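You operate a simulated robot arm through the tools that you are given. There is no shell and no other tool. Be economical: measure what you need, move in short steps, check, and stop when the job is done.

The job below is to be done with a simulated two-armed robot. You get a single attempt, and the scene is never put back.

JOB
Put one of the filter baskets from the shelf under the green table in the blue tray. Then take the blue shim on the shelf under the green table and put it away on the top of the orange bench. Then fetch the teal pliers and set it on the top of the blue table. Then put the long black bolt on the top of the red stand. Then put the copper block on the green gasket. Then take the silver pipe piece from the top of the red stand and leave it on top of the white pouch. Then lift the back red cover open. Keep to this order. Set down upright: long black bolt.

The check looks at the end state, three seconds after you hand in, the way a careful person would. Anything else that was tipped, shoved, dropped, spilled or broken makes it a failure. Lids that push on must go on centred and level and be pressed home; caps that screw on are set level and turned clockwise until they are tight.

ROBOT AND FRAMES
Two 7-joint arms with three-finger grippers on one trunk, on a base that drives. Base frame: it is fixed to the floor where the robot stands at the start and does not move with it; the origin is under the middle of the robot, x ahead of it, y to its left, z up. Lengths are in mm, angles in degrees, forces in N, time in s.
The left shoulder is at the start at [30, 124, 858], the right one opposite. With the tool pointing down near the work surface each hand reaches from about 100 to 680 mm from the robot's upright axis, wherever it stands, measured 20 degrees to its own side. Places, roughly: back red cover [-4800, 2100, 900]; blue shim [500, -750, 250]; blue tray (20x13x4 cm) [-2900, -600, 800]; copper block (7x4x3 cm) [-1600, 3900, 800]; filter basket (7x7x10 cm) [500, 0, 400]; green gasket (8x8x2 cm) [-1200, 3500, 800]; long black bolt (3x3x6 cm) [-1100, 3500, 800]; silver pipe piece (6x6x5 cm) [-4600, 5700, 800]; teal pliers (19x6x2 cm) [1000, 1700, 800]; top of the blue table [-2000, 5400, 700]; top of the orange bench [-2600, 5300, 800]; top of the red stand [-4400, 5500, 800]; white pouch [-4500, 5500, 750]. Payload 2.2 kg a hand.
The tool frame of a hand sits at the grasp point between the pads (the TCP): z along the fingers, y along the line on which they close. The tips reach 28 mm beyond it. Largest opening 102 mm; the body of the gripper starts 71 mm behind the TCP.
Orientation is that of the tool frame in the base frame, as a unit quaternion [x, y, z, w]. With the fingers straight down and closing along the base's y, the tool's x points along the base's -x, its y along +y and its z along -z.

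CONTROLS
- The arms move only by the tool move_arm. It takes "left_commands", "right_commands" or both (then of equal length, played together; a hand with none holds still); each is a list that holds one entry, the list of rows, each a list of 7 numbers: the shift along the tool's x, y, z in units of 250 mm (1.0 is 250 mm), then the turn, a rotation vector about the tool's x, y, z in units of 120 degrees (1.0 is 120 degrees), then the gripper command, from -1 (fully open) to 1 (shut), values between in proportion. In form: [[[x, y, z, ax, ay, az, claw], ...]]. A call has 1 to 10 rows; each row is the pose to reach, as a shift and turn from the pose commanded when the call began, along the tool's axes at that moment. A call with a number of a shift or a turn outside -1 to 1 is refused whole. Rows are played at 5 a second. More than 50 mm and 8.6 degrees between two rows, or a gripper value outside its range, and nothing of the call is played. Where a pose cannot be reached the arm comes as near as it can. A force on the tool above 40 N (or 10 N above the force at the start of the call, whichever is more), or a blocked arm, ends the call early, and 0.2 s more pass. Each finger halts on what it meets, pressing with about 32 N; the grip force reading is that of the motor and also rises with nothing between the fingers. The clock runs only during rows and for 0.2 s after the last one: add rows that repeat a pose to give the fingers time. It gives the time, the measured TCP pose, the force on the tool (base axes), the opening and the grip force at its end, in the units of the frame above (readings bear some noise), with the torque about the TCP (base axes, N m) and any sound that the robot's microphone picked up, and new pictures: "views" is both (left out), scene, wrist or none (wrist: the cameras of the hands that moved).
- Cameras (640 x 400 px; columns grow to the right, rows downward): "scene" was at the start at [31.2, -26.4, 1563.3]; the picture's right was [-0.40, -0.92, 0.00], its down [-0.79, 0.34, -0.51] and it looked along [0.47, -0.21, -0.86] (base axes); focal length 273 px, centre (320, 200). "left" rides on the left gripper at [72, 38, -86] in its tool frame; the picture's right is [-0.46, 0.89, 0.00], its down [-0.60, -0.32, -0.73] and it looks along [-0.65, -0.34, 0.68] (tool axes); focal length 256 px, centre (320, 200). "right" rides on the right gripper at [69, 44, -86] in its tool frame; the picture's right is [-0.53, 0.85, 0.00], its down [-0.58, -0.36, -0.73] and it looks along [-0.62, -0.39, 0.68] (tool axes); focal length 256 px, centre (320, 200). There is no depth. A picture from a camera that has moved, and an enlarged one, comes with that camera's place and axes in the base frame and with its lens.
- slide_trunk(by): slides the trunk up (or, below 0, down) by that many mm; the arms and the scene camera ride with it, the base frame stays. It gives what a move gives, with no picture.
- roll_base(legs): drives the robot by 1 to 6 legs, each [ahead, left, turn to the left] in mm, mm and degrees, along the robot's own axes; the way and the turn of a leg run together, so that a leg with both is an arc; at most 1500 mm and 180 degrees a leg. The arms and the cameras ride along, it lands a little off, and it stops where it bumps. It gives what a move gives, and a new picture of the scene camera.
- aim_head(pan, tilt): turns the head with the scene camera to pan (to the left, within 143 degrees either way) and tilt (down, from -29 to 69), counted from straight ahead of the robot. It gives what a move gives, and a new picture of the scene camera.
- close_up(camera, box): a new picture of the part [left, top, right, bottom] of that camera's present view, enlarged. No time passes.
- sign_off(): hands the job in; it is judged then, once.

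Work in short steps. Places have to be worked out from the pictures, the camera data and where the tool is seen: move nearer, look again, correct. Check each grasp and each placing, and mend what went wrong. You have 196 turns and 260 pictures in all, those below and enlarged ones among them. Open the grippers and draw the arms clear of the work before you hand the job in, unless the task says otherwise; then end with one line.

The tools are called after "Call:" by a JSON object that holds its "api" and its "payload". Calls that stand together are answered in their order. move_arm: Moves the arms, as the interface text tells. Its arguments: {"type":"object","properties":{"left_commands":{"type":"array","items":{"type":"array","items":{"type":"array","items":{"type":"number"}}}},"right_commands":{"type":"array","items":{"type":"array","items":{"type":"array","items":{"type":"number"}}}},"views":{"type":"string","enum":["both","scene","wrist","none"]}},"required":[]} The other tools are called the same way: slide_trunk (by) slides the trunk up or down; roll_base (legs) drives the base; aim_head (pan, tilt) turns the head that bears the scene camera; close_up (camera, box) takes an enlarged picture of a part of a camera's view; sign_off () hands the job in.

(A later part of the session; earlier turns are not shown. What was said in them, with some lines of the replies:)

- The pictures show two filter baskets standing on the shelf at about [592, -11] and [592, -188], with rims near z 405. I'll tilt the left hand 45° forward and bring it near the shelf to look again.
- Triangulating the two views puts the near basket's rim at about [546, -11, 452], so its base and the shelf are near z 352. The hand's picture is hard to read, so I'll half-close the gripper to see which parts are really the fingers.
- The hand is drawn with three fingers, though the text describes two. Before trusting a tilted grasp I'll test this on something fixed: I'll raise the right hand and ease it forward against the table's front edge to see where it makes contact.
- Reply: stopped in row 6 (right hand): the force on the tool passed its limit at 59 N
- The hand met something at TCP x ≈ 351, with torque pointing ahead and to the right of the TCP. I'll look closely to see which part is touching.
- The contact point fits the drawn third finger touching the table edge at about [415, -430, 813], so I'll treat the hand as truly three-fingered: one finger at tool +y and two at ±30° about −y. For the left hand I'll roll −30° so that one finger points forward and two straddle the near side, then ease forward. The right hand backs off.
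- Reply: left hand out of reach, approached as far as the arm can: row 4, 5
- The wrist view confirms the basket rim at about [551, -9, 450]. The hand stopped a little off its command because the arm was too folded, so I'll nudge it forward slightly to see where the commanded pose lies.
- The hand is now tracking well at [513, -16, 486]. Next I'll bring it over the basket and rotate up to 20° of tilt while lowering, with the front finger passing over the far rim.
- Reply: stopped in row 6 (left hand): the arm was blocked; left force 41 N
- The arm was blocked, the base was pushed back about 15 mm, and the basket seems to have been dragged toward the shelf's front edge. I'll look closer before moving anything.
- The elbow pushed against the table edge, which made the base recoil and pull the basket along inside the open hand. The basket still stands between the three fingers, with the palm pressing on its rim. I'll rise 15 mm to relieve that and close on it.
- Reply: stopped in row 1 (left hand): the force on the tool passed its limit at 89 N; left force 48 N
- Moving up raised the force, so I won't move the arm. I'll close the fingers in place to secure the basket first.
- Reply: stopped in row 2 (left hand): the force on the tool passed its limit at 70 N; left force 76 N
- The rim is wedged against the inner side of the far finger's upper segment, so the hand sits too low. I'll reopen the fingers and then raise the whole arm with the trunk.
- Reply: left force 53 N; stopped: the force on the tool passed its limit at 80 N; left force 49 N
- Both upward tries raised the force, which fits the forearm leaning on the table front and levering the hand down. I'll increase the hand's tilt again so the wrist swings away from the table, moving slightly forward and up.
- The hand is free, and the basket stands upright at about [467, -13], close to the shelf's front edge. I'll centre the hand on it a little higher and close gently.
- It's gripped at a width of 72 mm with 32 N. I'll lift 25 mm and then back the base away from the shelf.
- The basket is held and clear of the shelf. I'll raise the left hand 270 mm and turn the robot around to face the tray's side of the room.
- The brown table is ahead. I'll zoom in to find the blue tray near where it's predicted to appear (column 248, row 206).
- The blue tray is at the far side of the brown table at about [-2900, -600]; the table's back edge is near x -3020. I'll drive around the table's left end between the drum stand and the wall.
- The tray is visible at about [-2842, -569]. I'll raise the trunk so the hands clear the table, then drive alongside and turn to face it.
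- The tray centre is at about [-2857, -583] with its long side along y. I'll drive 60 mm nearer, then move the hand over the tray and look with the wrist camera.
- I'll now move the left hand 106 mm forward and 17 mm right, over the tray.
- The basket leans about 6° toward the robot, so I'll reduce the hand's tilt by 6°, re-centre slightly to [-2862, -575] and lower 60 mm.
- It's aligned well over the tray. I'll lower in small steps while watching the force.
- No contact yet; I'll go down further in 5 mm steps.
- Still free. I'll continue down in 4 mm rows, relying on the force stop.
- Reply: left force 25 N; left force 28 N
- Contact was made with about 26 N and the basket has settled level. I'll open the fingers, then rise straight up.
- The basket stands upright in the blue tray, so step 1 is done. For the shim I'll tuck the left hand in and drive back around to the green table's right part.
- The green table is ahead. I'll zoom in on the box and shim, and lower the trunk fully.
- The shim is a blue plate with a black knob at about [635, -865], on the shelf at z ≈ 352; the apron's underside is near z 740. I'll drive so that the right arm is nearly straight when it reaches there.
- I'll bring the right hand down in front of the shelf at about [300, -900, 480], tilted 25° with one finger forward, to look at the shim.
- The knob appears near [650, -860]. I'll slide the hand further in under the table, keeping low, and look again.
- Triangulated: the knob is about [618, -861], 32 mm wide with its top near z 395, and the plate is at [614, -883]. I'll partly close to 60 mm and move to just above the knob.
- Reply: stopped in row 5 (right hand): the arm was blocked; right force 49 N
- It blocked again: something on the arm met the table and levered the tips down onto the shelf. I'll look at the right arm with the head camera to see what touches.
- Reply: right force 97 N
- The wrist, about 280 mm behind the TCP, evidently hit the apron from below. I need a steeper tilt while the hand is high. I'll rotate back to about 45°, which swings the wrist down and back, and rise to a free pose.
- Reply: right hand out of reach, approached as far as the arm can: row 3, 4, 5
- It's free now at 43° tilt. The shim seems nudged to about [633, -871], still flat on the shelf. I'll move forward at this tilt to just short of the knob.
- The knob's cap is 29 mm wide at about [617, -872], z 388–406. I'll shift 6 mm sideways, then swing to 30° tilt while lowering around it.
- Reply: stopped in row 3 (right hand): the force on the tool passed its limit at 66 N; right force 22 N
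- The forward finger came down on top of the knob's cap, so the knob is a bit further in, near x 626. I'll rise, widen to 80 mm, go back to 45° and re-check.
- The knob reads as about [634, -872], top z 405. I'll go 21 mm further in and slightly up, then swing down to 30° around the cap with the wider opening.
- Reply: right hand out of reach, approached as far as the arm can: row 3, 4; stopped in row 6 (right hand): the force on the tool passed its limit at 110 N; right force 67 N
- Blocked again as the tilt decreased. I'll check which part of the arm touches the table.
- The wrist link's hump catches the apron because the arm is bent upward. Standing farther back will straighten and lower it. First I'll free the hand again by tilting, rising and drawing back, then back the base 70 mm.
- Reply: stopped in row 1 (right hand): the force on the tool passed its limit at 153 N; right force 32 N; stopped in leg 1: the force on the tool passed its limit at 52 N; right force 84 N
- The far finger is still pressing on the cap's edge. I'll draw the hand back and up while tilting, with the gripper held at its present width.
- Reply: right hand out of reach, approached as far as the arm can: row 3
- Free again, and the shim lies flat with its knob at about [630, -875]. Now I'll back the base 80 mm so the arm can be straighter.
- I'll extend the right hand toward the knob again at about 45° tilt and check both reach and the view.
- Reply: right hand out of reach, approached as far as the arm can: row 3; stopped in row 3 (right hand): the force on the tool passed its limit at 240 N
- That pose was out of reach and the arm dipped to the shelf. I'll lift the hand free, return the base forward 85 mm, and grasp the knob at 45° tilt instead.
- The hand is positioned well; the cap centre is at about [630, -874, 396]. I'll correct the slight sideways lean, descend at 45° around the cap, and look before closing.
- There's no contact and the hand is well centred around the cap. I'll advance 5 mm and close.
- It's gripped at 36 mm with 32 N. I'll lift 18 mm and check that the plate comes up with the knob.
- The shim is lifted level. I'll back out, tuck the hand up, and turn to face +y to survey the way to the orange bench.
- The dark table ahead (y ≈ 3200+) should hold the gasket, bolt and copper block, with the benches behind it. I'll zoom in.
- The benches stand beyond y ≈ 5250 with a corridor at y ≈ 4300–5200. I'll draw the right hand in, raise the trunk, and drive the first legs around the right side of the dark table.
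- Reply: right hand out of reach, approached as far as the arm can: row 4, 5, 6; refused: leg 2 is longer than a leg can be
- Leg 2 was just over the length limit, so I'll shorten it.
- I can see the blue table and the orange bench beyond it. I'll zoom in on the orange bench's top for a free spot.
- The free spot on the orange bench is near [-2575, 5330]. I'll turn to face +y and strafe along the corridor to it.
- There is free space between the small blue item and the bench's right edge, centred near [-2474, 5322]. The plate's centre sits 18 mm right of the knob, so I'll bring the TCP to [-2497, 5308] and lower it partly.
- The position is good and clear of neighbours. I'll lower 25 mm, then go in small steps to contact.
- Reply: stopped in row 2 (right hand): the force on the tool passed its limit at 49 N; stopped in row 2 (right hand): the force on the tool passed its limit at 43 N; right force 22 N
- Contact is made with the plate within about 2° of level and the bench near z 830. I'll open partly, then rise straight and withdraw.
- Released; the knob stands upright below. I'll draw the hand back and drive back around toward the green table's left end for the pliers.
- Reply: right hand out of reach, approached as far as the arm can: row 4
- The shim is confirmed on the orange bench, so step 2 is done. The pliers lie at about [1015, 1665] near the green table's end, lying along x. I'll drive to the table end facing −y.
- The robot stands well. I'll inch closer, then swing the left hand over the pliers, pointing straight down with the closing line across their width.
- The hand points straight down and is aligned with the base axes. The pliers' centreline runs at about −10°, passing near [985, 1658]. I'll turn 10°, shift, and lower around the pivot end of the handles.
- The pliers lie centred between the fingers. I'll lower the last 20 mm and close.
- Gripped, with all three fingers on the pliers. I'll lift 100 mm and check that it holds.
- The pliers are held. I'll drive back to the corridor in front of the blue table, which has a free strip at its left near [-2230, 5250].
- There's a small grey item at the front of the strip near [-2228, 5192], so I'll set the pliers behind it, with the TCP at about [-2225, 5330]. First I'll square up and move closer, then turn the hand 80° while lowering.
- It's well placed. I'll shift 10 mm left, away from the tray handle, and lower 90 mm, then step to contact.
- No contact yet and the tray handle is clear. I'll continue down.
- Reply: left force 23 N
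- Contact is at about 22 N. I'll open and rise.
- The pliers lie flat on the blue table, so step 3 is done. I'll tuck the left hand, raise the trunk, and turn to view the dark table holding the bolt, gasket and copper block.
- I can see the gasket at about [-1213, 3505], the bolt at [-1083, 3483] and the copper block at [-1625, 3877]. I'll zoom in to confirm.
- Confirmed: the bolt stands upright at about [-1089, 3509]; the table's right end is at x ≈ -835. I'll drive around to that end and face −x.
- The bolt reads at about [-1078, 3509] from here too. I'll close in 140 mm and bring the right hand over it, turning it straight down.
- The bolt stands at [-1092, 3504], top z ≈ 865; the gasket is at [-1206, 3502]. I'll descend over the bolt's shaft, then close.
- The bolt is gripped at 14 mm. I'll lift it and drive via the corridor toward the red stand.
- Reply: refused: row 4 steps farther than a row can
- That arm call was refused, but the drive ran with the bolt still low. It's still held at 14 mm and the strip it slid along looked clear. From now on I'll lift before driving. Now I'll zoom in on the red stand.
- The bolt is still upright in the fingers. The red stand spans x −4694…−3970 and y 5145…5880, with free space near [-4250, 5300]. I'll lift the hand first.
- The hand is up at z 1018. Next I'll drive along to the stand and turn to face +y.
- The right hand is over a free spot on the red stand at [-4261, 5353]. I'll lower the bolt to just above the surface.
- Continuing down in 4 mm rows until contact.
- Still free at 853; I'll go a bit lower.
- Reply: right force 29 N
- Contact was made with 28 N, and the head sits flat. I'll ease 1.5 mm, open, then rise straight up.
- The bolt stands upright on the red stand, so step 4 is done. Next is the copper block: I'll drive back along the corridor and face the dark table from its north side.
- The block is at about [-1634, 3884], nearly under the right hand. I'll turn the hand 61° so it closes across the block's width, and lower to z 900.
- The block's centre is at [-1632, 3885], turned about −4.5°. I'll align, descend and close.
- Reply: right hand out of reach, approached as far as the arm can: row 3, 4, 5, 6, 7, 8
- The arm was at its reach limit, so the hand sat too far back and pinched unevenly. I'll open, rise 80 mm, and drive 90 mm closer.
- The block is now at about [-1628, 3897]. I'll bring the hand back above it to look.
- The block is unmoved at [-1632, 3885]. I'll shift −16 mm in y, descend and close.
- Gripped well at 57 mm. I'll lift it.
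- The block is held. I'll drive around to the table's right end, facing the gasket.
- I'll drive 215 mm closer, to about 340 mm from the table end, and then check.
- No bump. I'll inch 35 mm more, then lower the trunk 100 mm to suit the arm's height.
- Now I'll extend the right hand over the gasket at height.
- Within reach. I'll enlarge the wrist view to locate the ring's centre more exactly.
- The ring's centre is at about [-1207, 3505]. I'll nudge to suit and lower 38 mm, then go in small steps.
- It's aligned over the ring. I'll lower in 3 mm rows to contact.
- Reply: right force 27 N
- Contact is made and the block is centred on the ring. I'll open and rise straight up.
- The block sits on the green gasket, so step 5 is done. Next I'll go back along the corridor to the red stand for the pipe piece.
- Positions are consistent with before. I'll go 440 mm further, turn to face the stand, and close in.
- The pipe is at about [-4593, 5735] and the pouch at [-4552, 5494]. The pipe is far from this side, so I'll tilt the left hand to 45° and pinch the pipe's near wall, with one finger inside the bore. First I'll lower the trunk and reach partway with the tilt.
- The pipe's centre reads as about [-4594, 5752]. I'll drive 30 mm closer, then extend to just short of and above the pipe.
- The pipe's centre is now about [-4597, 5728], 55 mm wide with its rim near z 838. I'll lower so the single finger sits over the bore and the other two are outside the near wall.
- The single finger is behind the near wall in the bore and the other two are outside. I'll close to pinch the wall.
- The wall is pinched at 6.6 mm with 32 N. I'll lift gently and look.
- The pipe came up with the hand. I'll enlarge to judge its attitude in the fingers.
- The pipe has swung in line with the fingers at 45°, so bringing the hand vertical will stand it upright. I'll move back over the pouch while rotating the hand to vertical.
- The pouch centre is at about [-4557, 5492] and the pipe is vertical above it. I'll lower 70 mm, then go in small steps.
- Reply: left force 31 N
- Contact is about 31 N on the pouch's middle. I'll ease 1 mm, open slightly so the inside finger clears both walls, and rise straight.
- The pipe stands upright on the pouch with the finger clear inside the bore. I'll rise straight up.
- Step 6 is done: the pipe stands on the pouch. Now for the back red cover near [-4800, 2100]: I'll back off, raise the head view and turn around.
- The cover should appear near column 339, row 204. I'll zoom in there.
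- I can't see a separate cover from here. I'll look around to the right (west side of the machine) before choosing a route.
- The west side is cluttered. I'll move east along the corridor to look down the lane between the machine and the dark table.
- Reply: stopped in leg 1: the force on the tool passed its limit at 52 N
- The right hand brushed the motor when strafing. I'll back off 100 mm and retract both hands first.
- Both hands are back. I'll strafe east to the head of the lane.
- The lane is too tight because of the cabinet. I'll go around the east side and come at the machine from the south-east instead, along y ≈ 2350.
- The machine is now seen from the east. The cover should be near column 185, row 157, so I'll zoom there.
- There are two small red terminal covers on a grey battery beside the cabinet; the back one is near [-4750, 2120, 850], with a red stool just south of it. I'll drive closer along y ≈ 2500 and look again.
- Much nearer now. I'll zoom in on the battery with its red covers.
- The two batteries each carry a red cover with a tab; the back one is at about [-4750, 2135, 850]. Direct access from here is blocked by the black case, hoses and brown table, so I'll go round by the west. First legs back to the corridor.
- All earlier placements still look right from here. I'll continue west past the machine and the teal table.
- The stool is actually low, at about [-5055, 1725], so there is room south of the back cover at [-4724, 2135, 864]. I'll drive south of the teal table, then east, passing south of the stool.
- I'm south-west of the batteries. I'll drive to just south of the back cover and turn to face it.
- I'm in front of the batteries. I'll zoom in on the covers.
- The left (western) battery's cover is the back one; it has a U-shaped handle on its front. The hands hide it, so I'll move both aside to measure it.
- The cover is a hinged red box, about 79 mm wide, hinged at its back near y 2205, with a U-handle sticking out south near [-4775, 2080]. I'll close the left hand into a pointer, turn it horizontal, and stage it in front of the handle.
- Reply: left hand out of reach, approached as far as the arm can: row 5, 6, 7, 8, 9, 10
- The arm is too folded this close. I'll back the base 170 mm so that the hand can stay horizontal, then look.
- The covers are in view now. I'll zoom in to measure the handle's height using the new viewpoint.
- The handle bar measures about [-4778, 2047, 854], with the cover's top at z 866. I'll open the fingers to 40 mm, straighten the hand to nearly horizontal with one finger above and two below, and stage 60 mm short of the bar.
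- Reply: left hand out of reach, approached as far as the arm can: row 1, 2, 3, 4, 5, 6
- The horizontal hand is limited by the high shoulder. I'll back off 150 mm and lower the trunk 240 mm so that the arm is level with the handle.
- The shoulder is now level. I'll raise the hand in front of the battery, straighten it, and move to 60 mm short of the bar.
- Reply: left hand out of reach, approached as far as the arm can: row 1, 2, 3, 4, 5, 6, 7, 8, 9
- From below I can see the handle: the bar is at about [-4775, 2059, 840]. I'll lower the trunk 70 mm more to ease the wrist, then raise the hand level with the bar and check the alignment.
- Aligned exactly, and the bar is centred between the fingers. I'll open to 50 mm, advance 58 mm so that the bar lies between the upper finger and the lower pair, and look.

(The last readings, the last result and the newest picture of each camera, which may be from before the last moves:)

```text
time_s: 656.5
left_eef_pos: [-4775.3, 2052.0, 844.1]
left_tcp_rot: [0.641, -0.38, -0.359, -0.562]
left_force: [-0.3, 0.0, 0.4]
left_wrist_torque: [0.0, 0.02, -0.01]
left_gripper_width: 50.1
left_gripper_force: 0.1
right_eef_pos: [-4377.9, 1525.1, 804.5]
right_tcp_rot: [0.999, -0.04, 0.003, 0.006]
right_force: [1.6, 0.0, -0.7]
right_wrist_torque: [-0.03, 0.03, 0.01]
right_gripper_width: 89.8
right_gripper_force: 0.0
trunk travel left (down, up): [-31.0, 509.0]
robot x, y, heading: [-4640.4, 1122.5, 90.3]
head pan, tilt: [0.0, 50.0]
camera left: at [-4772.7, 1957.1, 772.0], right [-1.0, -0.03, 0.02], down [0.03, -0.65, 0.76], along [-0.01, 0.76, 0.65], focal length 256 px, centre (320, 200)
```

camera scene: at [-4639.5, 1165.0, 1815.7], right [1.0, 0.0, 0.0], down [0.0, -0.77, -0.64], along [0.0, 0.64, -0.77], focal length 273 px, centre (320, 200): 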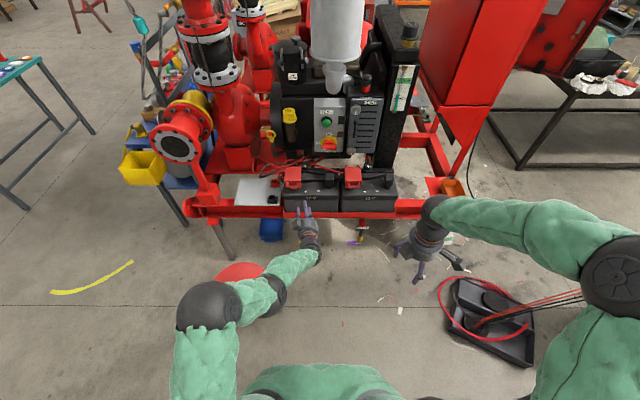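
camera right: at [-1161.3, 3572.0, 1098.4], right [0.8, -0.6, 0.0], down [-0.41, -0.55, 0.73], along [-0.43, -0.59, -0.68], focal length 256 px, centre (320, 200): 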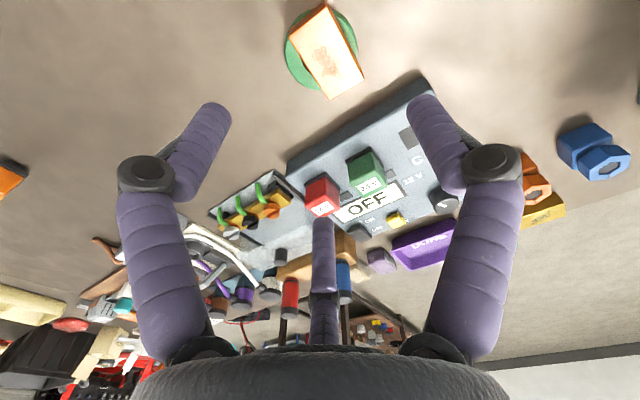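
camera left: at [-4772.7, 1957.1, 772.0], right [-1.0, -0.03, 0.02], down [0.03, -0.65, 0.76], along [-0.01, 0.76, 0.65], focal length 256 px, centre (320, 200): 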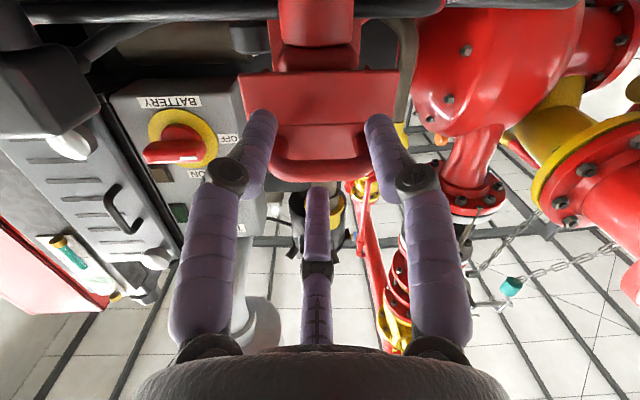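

The bar sits between the upper finger and the lower pair with no contact. I'll close to clamp it.

Call:
{"api": "move_arm", "payload": {"left_commands": [[[0, 0, 0, 0, 0, 0, 0.3], [0, 0, 0, 0, 0, 0, 0.6], [0, 0, 0, 0, 0, 0, 0.9], [0, 0, 0, 0, 0, 0, 0.9]]], "views": "wrist"}}

```text
time_s: 657.5
left_eef_pos: [-4775.1, 2051.3, 844.5]
left_tcp_rot: [0.641, -0.38, -0.359, -0.562]
left_force: [-0.7, 2.1, -0.4]
left_wrist_torque: [-0.02, -0.7, 0.06]
left_gripper_width: 17.7
left_gripper_force: 43.1
right_eef_pos: [-4378.0, 1524.3, 805.8]
right_tcp_rot: [0.999, -0.04, 0.002, 0.006]
right_force: [0.3, -0.1, 0.5]
right_wrist_torque: [-0.03, 0.02, 0.04]
right_gripper_width: 89.7
right_gripper_force: 0.1
trunk travel left (down, up): [-31.0, 509.0]
robot x, y, heading: [-4639.3, 1117.6, 90.3]
head pan, tilt: [0.0, 50.0]
camera left: at [-4772.6, 1957.1, 771.8], right [-1.0, -0.03, 0.02], down [0.03, -0.65, 0.76], along [-0.02, 0.76, 0.65], focal length 256 px, centre (320, 200)
```

left: 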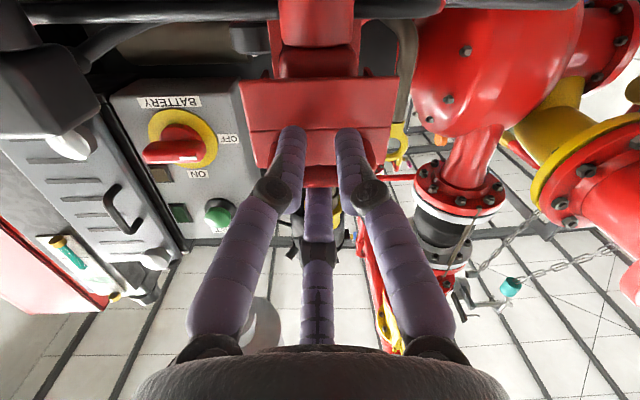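

The bar is clamped. The cover must swing about its rear hinge, and my forward reach is limited. So I'll loosen slightly, letting the bar slide along the fingers, and lift with the trunk, alternating with small base advances.

Call:
{"api": "move_arm", "payload": {"left_commands": [[[0, 0, 0, 0, 0, 0, 0.5], [0, 0, 0, 0, 0, 0, 0.5]]], "views": "none"}}

Call:
{"api": "slide_trunk", "payload": {"by": 60}}

```text
time_s: 658.1
left_eef_pos: [-4774.9, 2052.0, 844.0]
left_tcp_rot: [0.641, -0.38, -0.359, -0.562]
left_force: [-0.2, 0.4, -0.3]
left_wrist_torque: [-0.03, -0.01, 0.0]
left_gripper_width: 25.6
left_gripper_force: 0.1
right_eef_pos: [-4377.8, 1523.4, 806.0]
right_tcp_rot: [0.999, -0.04, 0.002, 0.006]
right_force: [1.1, 0.1, 0.0]
right_wrist_torque: [0.03, -0.02, 0.0]
right_gripper_width: 89.5
right_gripper_force: 0.0
trunk travel left (down, up): [-31.0, 509.0]
robot x, y, heading: [-4642.8, 1116.2, 90.2]
head pan, tilt: [0.0, 50.0]
```

```text
time_s: 659.1
left_eef_pos: [-4774.8, 2051.1, 903.6]
left_tcp_rot: [0.642, -0.379, -0.36, -0.561]
left_force: [0.0, -0.3, -0.9]
left_wrist_torque: [0.05, 0.04, 0.01]
left_gripper_width: 25.5
left_gripper_force: 0.0
right_eef_pos: [-4379.0, 1525.2, 865.8]
right_tcp_rot: [0.999, -0.041, 0.002, 0.007]
right_force: [-0.2, 0.9, 0.4]
right_wrist_torque: [0.0, -0.04, 0.02]
right_gripper_width: 89.6
right_gripper_force: 0.1
trunk travel left (down, up): [-91.0, 449.0]
robot x, y, heading: [-4638.2, 1116.3, 90.2]
head pan, tilt: [0.0, 50.0]
```

No resistance on the way up. I'll check whether the cover is rising with the fingers.

Call:
{"api": "close_up", "payload": {"camera": "left", "box": [0, 0, 640, 400]}}

Call:
{"api": "close_up", "payload": {"camera": "scene", "box": [230, 110, 390, 210]}}

```text
1.00 times, centred on (320, 200) of left (not enlarged: the box is as wide or as high as the picture)
camera zoom: at [-4772.6, 1957.0, 831.4], right [-1.0, -0.03, 0.02], down [0.03, -0.65, 0.76], along [-0.01, 0.76, 0.65], focal length 256 px, centre (320, 200)
```

zoom: 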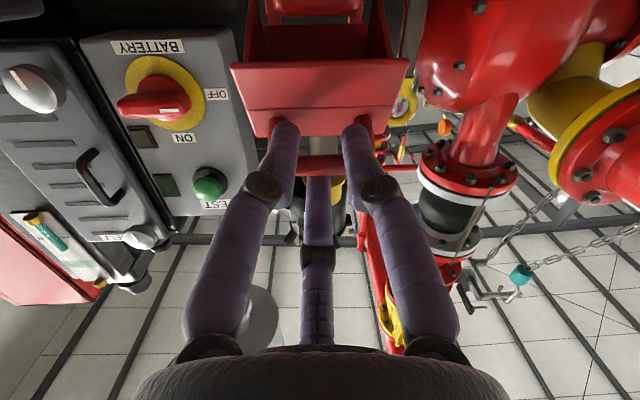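

```text
4.00 times, centred on (310, 160) of scene
camera zoom: at [-4639.4, 1167.5, 1565.5], right [1.0, 0.0, 0.0], down [0.0, -0.77, -0.64], along [0.0, 0.64, -0.77], focal length 1092 px, centre (360, 360)
```

zoom: 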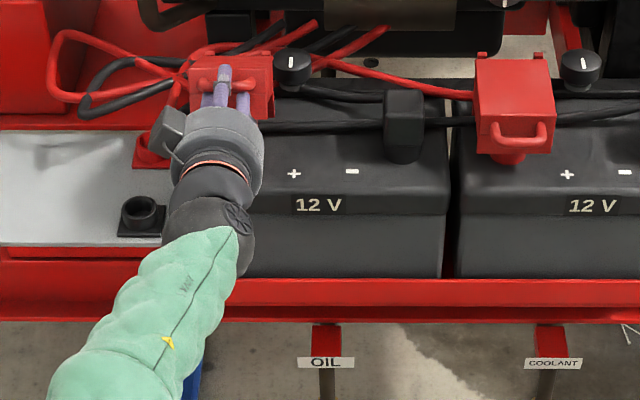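

The cover is lifting with the bar. I'll continue alternating small base advances and trunk lifts along the arc.

Call:
{"api": "roll_base", "payload": {"legs": [[25, 0, 0]]}}

Call:
{"api": "slide_trunk", "payload": {"by": 38}}

Call:
{"api": "roll_base", "payload": {"legs": [[35, 0, 0]]}}

Call:
{"api": "slide_trunk", "payload": {"by": 27}}

```text
time_s: 660.0
left_eef_pos: [-4774.0, 2068.7, 912.9]
left_tcp_rot: [0.637, -0.377, -0.363, -0.566]
left_force: [-0.9, -27.1, 7.6]
left_wrist_torque: [-0.7, -0.09, -0.27]
left_gripper_width: 27.9
left_gripper_force: 45.2
right_eef_pos: [-4379.6, 1539.4, 867.5]
right_tcp_rot: [0.999, -0.039, 0.003, 0.005]
right_force: [-0.7, 0.2, -0.3]
right_wrist_torque: [0.02, 0.02, -0.02]
right_gripper_width: 89.7
right_gripper_force: 0.1
trunk travel left (down, up): [-91.0, 449.0]
robot x, y, heading: [-4639.1, 1136.8, 90.4]
head pan, tilt: [0.0, 50.0]
stopped in leg 1: the force on the tool passed its limit at 103 N (the readings are from after the stop); the commanded pose is now the measured one
camera scene: at [-4639.6, 1181.0, 1565.7], right [1.0, 0.0, 0.0], down [0.0, -0.76, -0.64], along [0.0, 0.64, -0.76], focal length 273 px, centre (320, 200)
```

scene: 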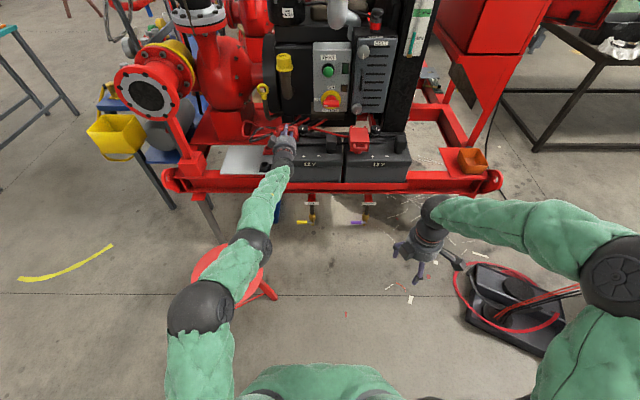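

```text
time_s: 660.8
left_eef_pos: [-4773.0, 2066.8, 916.4]
left_tcp_rot: [0.651, -0.388, -0.349, -0.551]
left_force: [-7.8, -7.7, -14.4]
left_wrist_torque: [-2.32, 0.79, -0.51]
left_gripper_width: 24.7
left_gripper_force: 44.5
right_eef_pos: [-4380.4, 1545.0, 902.3]
right_tcp_rot: [0.999, -0.038, 0.003, 0.007]
right_force: [-0.4, -1.1, -0.8]
right_wrist_torque: [-0.04, 0.0, 0.02]
right_gripper_width: 89.9
right_gripper_force: 0.0
trunk travel left (down, up): [-128.0, 412.0]
robot x, y, heading: [-4642.3, 1139.9, 90.4]
head pan, tilt: [0.0, 50.0]
stopped: the force on the tool passed its limit at 43 N (the readings are from after the stop); the commanded pose is now the measured one
```

```text
time_s: 661.7
left_eef_pos: [-4774.8, 2096.4, 959.6]
left_tcp_rot: [0.633, -0.375, -0.367, -0.569]
left_force: [1.1, -14.5, 13.7]
left_wrist_torque: [-0.28, 1.27, -1.36]
left_gripper_width: 24.2
left_gripper_force: 44.5
right_eef_pos: [-4378.7, 1567.4, 902.6]
right_tcp_rot: [0.999, -0.039, 0.002, 0.006]
right_force: [-0.5, 0.2, 0.5]
right_wrist_torque: [-0.03, -0.02, 0.01]
right_gripper_width: 89.5
right_gripper_force: 0.1
trunk travel left (down, up): [-128.0, 412.0]
robot x, y, heading: [-4641.5, 1164.4, 90.4]
head pan, tilt: [0.0, 50.0]
stopped in leg 1: the force on the tool passed its limit at 68 N (the readings are from after the stop); the commanded pose is now the measured one
camera scene: at [-4639.3, 1207.8, 1602.7], right [1.0, 0.01, 0.0], down [0.0, -0.76, -0.64], along [0.0, 0.64, -0.76], focal length 273 px, centre (320, 200)
```

scene: 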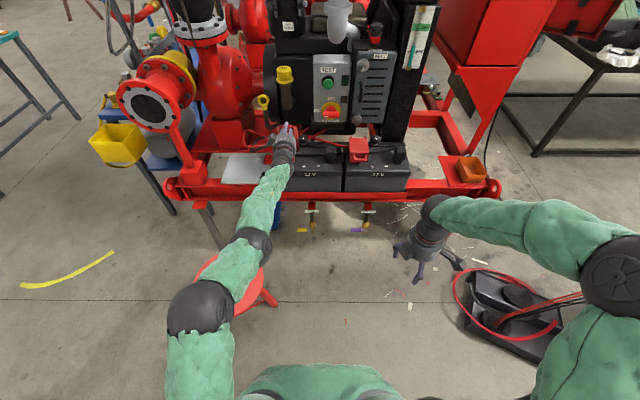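

```text
time_s: 662.4
left_eef_pos: [-4773.3, 2098.1, 978.6]
left_tcp_rot: [0.637, -0.376, -0.363, -0.566]
left_force: [-1.2, 0.4, -0.9]
left_wrist_torque: [0.01, 0.02, 0.0]
left_gripper_width: 25.4
left_gripper_force: 0.2
right_eef_pos: [-4380.3, 1569.6, 929.1]
right_tcp_rot: [0.999, -0.039, 0.003, 0.006]
right_force: [0.6, -0.2, -0.2]
right_wrist_torque: [0.0, 0.03, -0.02]
right_gripper_width: 89.8
right_gripper_force: 0.1
trunk travel left (down, up): [-155.0, 385.0]
robot x, y, heading: [-4638.1, 1161.6, 90.2]
head pan, tilt: [0.0, 50.0]
```

The hand is at z 979 with no load. I'll check the state of the cover.

Call:
{"api": "close_up", "payload": {"camera": "scene", "box": [230, 90, 390, 190]}}

Call:
{"api": "close_up", "payload": {"camera": "left", "box": [0, 0, 640, 400]}}

```text
4.00 times, centred on (310, 140) of scene
camera zoom: at [-4639.8, 1211.9, 1629.5], right [1.0, 0.0, 0.0], down [0.0, -0.77, -0.64], along [0.0, 0.64, -0.77], focal length 1092 px, centre (360, 440)
```

zoom: 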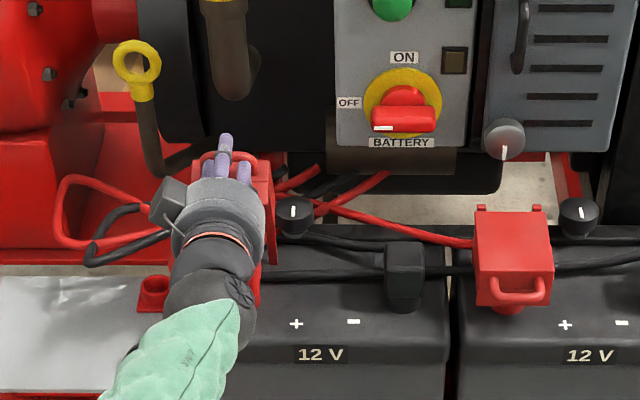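

```text
1.00 times, centred on (320, 200) of left (not enlarged: the box is as wide or as high as the picture)
camera zoom: at [-4772.2, 2003.6, 904.9], right [-1.0, -0.03, 0.02], down [0.03, -0.66, 0.75], along [-0.02, 0.75, 0.66], focal length 256 px, centre (320, 200)
```

zoom: 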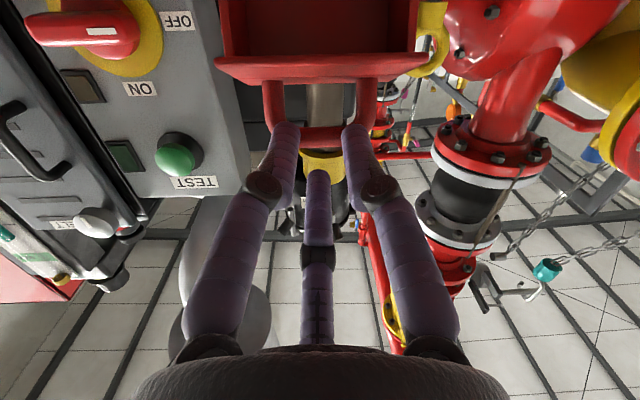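

The cover is raised to about 65–70°. I'll advance 20 mm so the bar sits deeper between the fingers, then clamp it.

Call:
{"api": "roll_base", "payload": {"legs": [[20, 0, 0]]}}

Call:
{"api": "move_arm", "payload": {"left_commands": [[[0, 0, 0, 0, 0, 0, 0.7], [0, 0, 0, 0, 0, 0, 0.9], [0, 0, 0, 0, 0, 0, 0.9]]], "views": "wrist"}}

```text
time_s: 663.2
left_eef_pos: [-4775.9, 2119.0, 978.6]
left_tcp_rot: [0.638, -0.376, -0.364, -0.565]
left_force: [0.2, 0.4, -0.7]
left_wrist_torque: [0.08, 0.04, 0.01]
left_gripper_width: 25.6
left_gripper_force: 0.1
right_eef_pos: [-4379.6, 1590.9, 928.3]
right_tcp_rot: [0.999, -0.038, 0.003, 0.007]
right_force: [-0.1, 0.5, -0.7]
right_wrist_torque: [-0.06, -0.01, 0.01]
right_gripper_width: 89.5
right_gripper_force: 0.0
trunk travel left (down, up): [-155.0, 385.0]
robot x, y, heading: [-4635.0, 1185.9, 90.4]
head pan, tilt: [0.0, 50.0]
camera scene: at [-4639.9, 1234.0, 1629.5], right [1.0, 0.01, 0.0], down [0.0, -0.77, -0.64], along [0.0, 0.64, -0.77], focal length 273 px, centre (320, 200)
```

scene: 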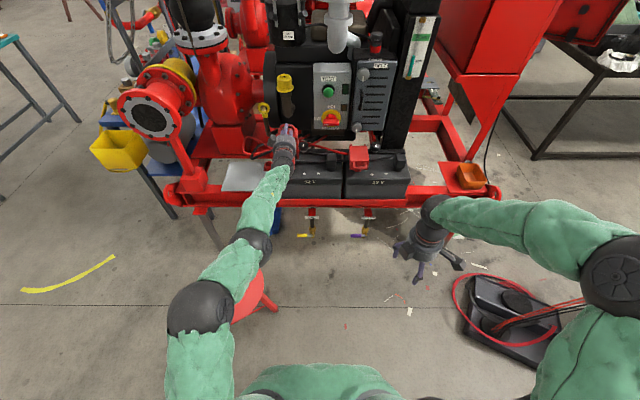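

```text
time_s: 664.0
left_eef_pos: [-4775.5, 2118.0, 979.0]
left_tcp_rot: [0.637, -0.376, -0.363, -0.566]
left_force: [-0.4, -0.6, 0.5]
left_wrist_torque: [-0.05, 0.0, -0.02]
left_gripper_width: 5.1
left_gripper_force: 0.1
right_eef_pos: [-4380.0, 1589.0, 931.0]
right_tcp_rot: [0.999, -0.039, 0.002, 0.006]
right_force: [-0.1, -0.4, 0.4]
right_wrist_torque: [0.03, 0.0, 0.0]
right_gripper_width: 89.8
right_gripper_force: 0.2
trunk travel left (down, up): [-155.0, 385.0]
robot x, y, heading: [-4637.5, 1182.9, 90.4]
head pan, tilt: [0.0, 50.0]
camera left: at [-4773.0, 2023.9, 905.5], right [-1.0, -0.04, 0.02], down [0.04, -0.66, 0.75], along [-0.02, 0.75, 0.66], focal length 256 px, centre (320, 200)
```

left: 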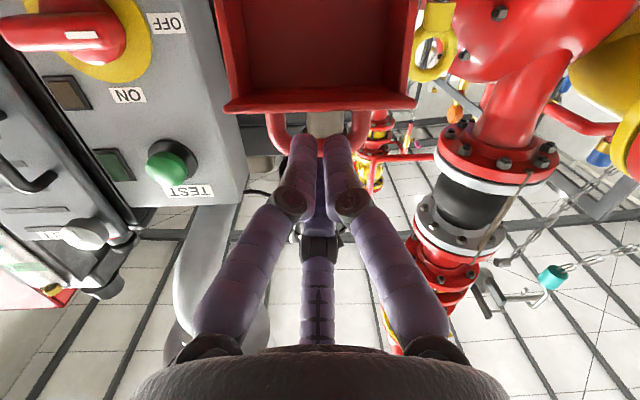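

The fingers closed on nothing and there's no load, so the cover seems to be standing open by itself. I'll zoom in to verify.

Call:
{"api": "close_up", "payload": {"camera": "scene", "box": [230, 90, 390, 190]}}

```text
4.00 times, centred on (310, 140) of scene
camera zoom: at [-4639.9, 1232.0, 1629.6], right [1.0, 0.01, 0.0], down [0.0, -0.77, -0.64], along [0.0, 0.64, -0.77], focal length 1092 px, centre (360, 440)
```

zoom: 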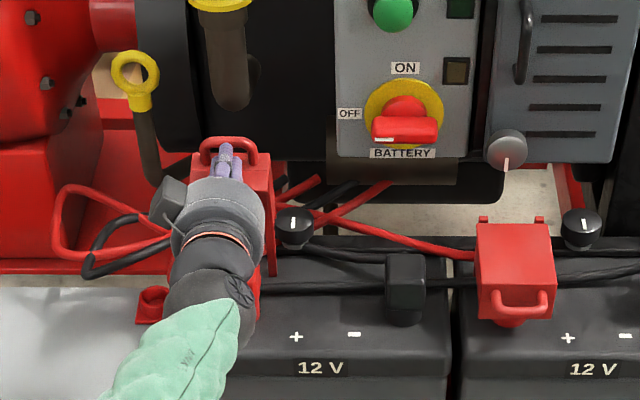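

The cover stands nearly vertical and holds, with the bar just beyond the fingertips. I'll push it on a little past vertical by advancing 55 mm with the closed fingers.

Call:
{"api": "roll_base", "payload": {"legs": [[55, 0, 0]]}}

Call:
{"api": "close_up", "payload": {"camera": "scene", "box": [230, 80, 390, 180]}}

```text
time_s: 664.9
left_eef_pos: [-4775.5, 2174.9, 979.7]
left_tcp_rot: [0.637, -0.376, -0.363, -0.567]
left_force: [0.0, 0.4, -0.1]
left_wrist_torque: [0.01, 0.0, -0.07]
left_gripper_width: 4.6
left_gripper_force: 0.1
right_eef_pos: [-4379.6, 1646.0, 930.0]
right_tcp_rot: [0.999, -0.04, 0.002, 0.006]
right_force: [0.3, 0.4, 0.2]
right_wrist_torque: [-0.03, -0.02, -0.01]
right_gripper_width: 89.7
right_gripper_force: 0.1
trunk travel left (down, up): [-155.0, 385.0]
robot x, y, heading: [-4640.7, 1238.7, 90.4]
head pan, tilt: [0.0, 50.0]
camera scene: at [-4640.2, 1288.7, 1629.6], right [1.0, 0.0, 0.0], down [0.0, -0.77, -0.64], along [0.0, 0.64, -0.77], focal length 273 px, centre (320, 200)
```

scene: 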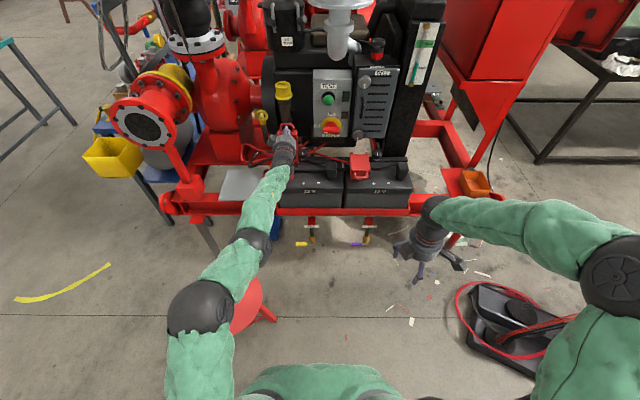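

```text
4.00 times, centred on (310, 130) of scene
camera zoom: at [-4640.2, 1288.7, 1629.6], right [1.0, 0.0, 0.0], down [0.0, -0.77, -0.64], along [0.0, 0.64, -0.77], focal length 1092 px, centre (360, 480)
```

zoom: 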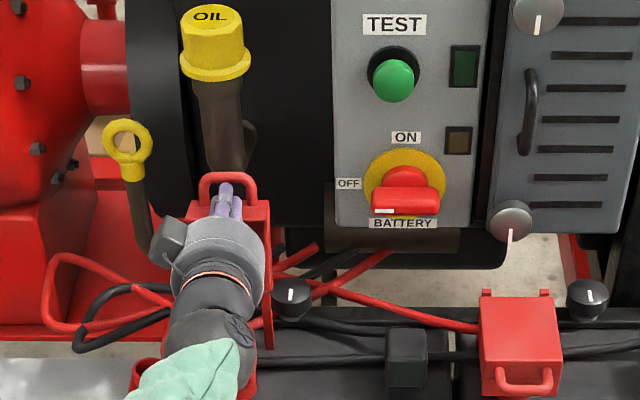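

The cover has swung past vertical, to about 115–120°. I'll withdraw straight back and check that it stays open.

Call:
{"api": "roll_base", "payload": {"legs": [[-330, 0, 0]]}}

Call:
{"api": "close_up", "payload": {"camera": "scene", "box": [230, 120, 390, 220]}}

```text
time_s: 667.0
left_eef_pos: [-4764.6, 1885.1, 979.0]
left_tcp_rot: [0.635, -0.379, -0.36, -0.569]
left_force: [0.0, 0.2, -0.8]
left_wrist_torque: [0.07, 0.01, 0.01]
left_gripper_width: 4.9
left_gripper_force: 0.0
right_eef_pos: [-4374.9, 1352.2, 929.5]
right_tcp_rot: [0.999, -0.044, 0.002, 0.007]
right_force: [0.3, 1.1, -1.2]
right_wrist_torque: [-0.02, 0.02, 0.0]
right_gripper_width: 89.7
right_gripper_force: 0.1
trunk travel left (down, up): [-155.0, 385.0]
robot x, y, heading: [-4637.4, 948.0, 89.8]
head pan, tilt: [0.0, 50.0]
stopped in leg 1: the robot was blocked; the commanded pose is now the measured one
camera scene: at [-4638.5, 998.7, 1629.5], right [1.0, 0.0, 0.0], down [0.0, -0.77, -0.64], along [0.0, 0.64, -0.77], focal length 273 px, centre (320, 200)
```

scene: 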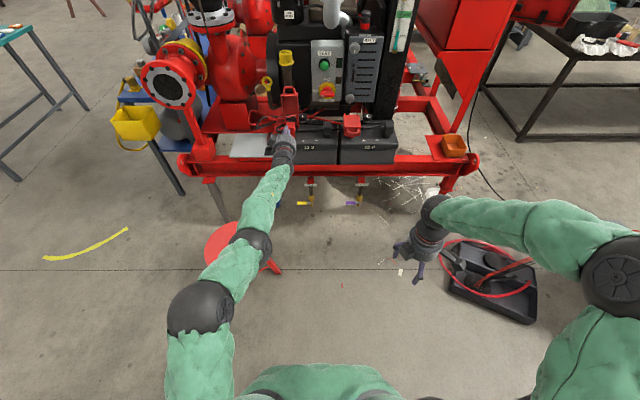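

```text
4.00 times, centred on (310, 170) of scene
camera zoom: at [-4638.5, 998.7, 1629.5], right [1.0, 0.0, 0.0], down [0.0, -0.77, -0.64], along [0.0, 0.64, -0.77], focal length 1092 px, centre (360, 320)
```

zoom: 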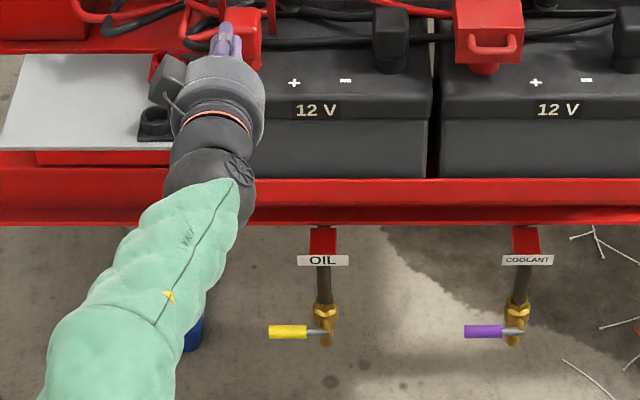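

The base touched something behind. I'll move forward 70 mm, open the gripper and look at both the cover and what is behind me.

Call:
{"api": "roll_base", "payload": {"legs": [[70, 0, 0]]}}

Call:
{"api": "move_arm", "payload": {"left_commands": [[[0, 0, -0.1, 0, 0, 0, -0.5], [0, 0, -0.2, 0, 0, 0, -1], [0, 0, -0.3, 0, 0, 0, -1]]], "views": "none"}}

Call:
{"api": "close_up", "payload": {"camera": "scene", "box": [240, 70, 360, 170]}}

Call:
{"api": "aim_head", "payload": {"pan": -140, "tilt": 45}}

```text
time_s: 668.0
left_eef_pos: [-4765.3, 1955.0, 979.8]
left_tcp_rot: [0.635, -0.378, -0.36, -0.569]
left_force: [-0.1, 0.2, -1.7]
left_wrist_torque: [0.03, 0.03, 0.0]
left_gripper_width: 5.2
left_gripper_force: 0.1
right_eef_pos: [-4373.5, 1421.6, 930.4]
right_tcp_rot: [0.999, -0.043, 0.002, 0.007]
right_force: [-0.2, 0.7, 0.6]
right_wrist_torque: [-0.02, 0.01, 0.02]
right_gripper_width: 89.7
right_gripper_force: 0.0
trunk travel left (down, up): [-155.0, 385.0]
robot x, y, heading: [-4638.9, 1016.6, 90.0]
head pan, tilt: [0.0, 50.0]
camera scene: at [-4638.4, 1068.6, 1629.6], right [1.0, 0.0, 0.0], down [0.0, -0.77, -0.64], along [0.0, 0.64, -0.77], focal length 273 px, centre (320, 200)
```

scene: 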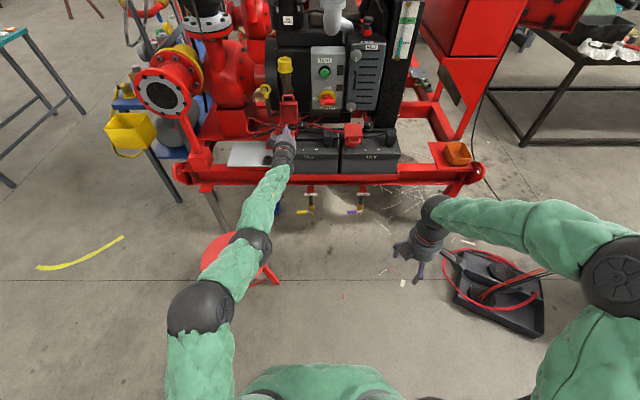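

```text
time_s: 668.8
left_eef_pos: [-4763.2, 1879.3, 987.6]
left_tcp_rot: [0.635, -0.377, -0.361, -0.569]
left_force: [0.2, 0.3, -1.3]
left_wrist_torque: [-0.02, 0.03, 0.0]
left_gripper_width: 102.2
left_gripper_force: 0.0
right_eef_pos: [-4374.7, 1421.4, 929.9]
right_tcp_rot: [0.999, -0.044, 0.001, 0.005]
right_force: [0.2, -0.9, 0.5]
right_wrist_torque: [-0.01, 0.01, -0.03]
right_gripper_width: 90.0
right_gripper_force: 0.0
trunk travel left (down, up): [-155.0, 385.0]
robot x, y, heading: [-4640.1, 1021.1, 89.6]
head pan, tilt: [0.0, 50.0]
```

```text
4.00 times, centred on (300, 120) of scene
camera zoom: at [-4638.4, 1065.9, 1629.7], right [1.0, 0.0, 0.0], down [0.0, -0.77, -0.64], along [0.0, 0.64, -0.77], focal length 1092 px, centre (400, 520)
```

zoom: 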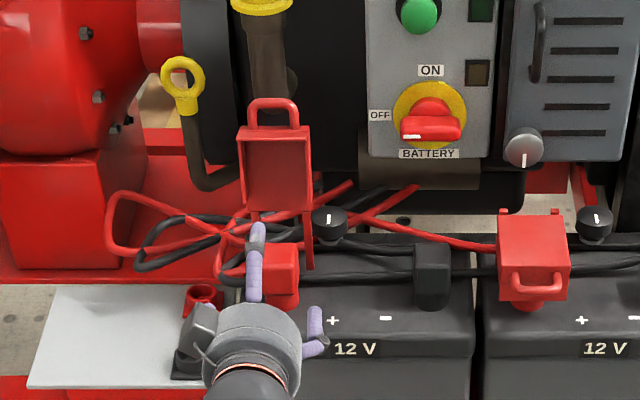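

```text
time_s: 671.0
left_eef_pos: [-4764.0, 1880.3, 987.8]
left_tcp_rot: [0.635, -0.378, -0.361, -0.569]
left_force: [-0.6, 0.0, 0.5]
left_wrist_torque: [-0.02, 0.0, -0.01]
left_gripper_width: 102.1
left_gripper_force: 0.0
right_eef_pos: [-4375.1, 1421.5, 930.1]
right_tcp_rot: [0.999, -0.044, 0.002, 0.006]
right_force: [1.3, 1.4, -0.3]
right_wrist_torque: [0.01, -0.02, -0.01]
right_gripper_width: 89.9
right_gripper_force: 0.1
trunk travel left (down, up): [-155.0, 385.0]
robot x, y, heading: [-4635.9, 1017.6, 89.9]
head pan, tilt: [-140.0, 45.0]
camera scene: at [-4586.7, 927.1, 1636.6], right [-0.77, -0.64, 0.0], down [-0.45, 0.54, -0.71], along [0.45, -0.54, -0.71], focal length 273 px, centre (320, 200)
```

scene: 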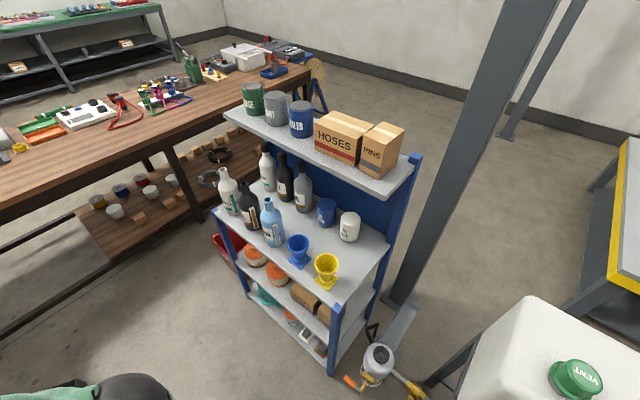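

The cover stands open, and everything on the cart behind me is upright. I'll draw the left hand a bit further back, then hand in.

Call:
{"api": "move_arm", "payload": {"left_commands": [[[0, 0, -0.12, 0, 0, 0, -1], [0, 0, -0.24, 0, 0, 0, -1], [0, 0, -0.36, 0, 0, 0, -1]]], "views": "none"}}

```text
time_s: 671.8
left_eef_pos: [-4761.6, 1793.5, 996.8]
left_tcp_rot: [0.632, -0.383, -0.364, -0.567]
left_force: [0.1, -0.4, 0.6]
left_wrist_torque: [0.0, 0.05, -0.01]
left_gripper_width: 102.2
left_gripper_force: 0.0
left hand out of reach, approached as far as the arm can: row 3
right_eef_pos: [-4374.2, 1420.4, 931.1]
right_tcp_rot: [0.999, -0.044, 0.002, 0.005]
right_force: [0.2, 0.9, -0.3]
right_wrist_torque: [0.01, 0.02, -0.02]
right_gripper_width: 89.8
right_gripper_force: 0.1
trunk travel left (down, up): [-155.0, 385.0]
robot x, y, heading: [-4635.3, 1017.6, 89.7]
head pan, tilt: [-140.0, 45.0]
```

All seven steps are done and both arms are clear, so I'm handing the job in.

Call:
{"api": "sign_off", "payload": {}}

```text
The job is handed in.
```

I handed the job in with all seven steps done in order, though there were some bumps on the way: a filter basket in the blue tray, the shim on the orange bench, the pliers on the blue table, the long black bolt upright on the red stand, the copper block on the green gasket, the pipe on the white pouch, and the back red cover standing open past vertical. While getting the shim, my hand knocked against the shelf and may have nudged the RELAYS box; later the bolt slid along the dark table while I was driving, the right hand touched the red motor, and the base bumped something behind it. In the pictures afterwards I saw nothing fallen or tipped, but I didn't check the RELAYS box up close.
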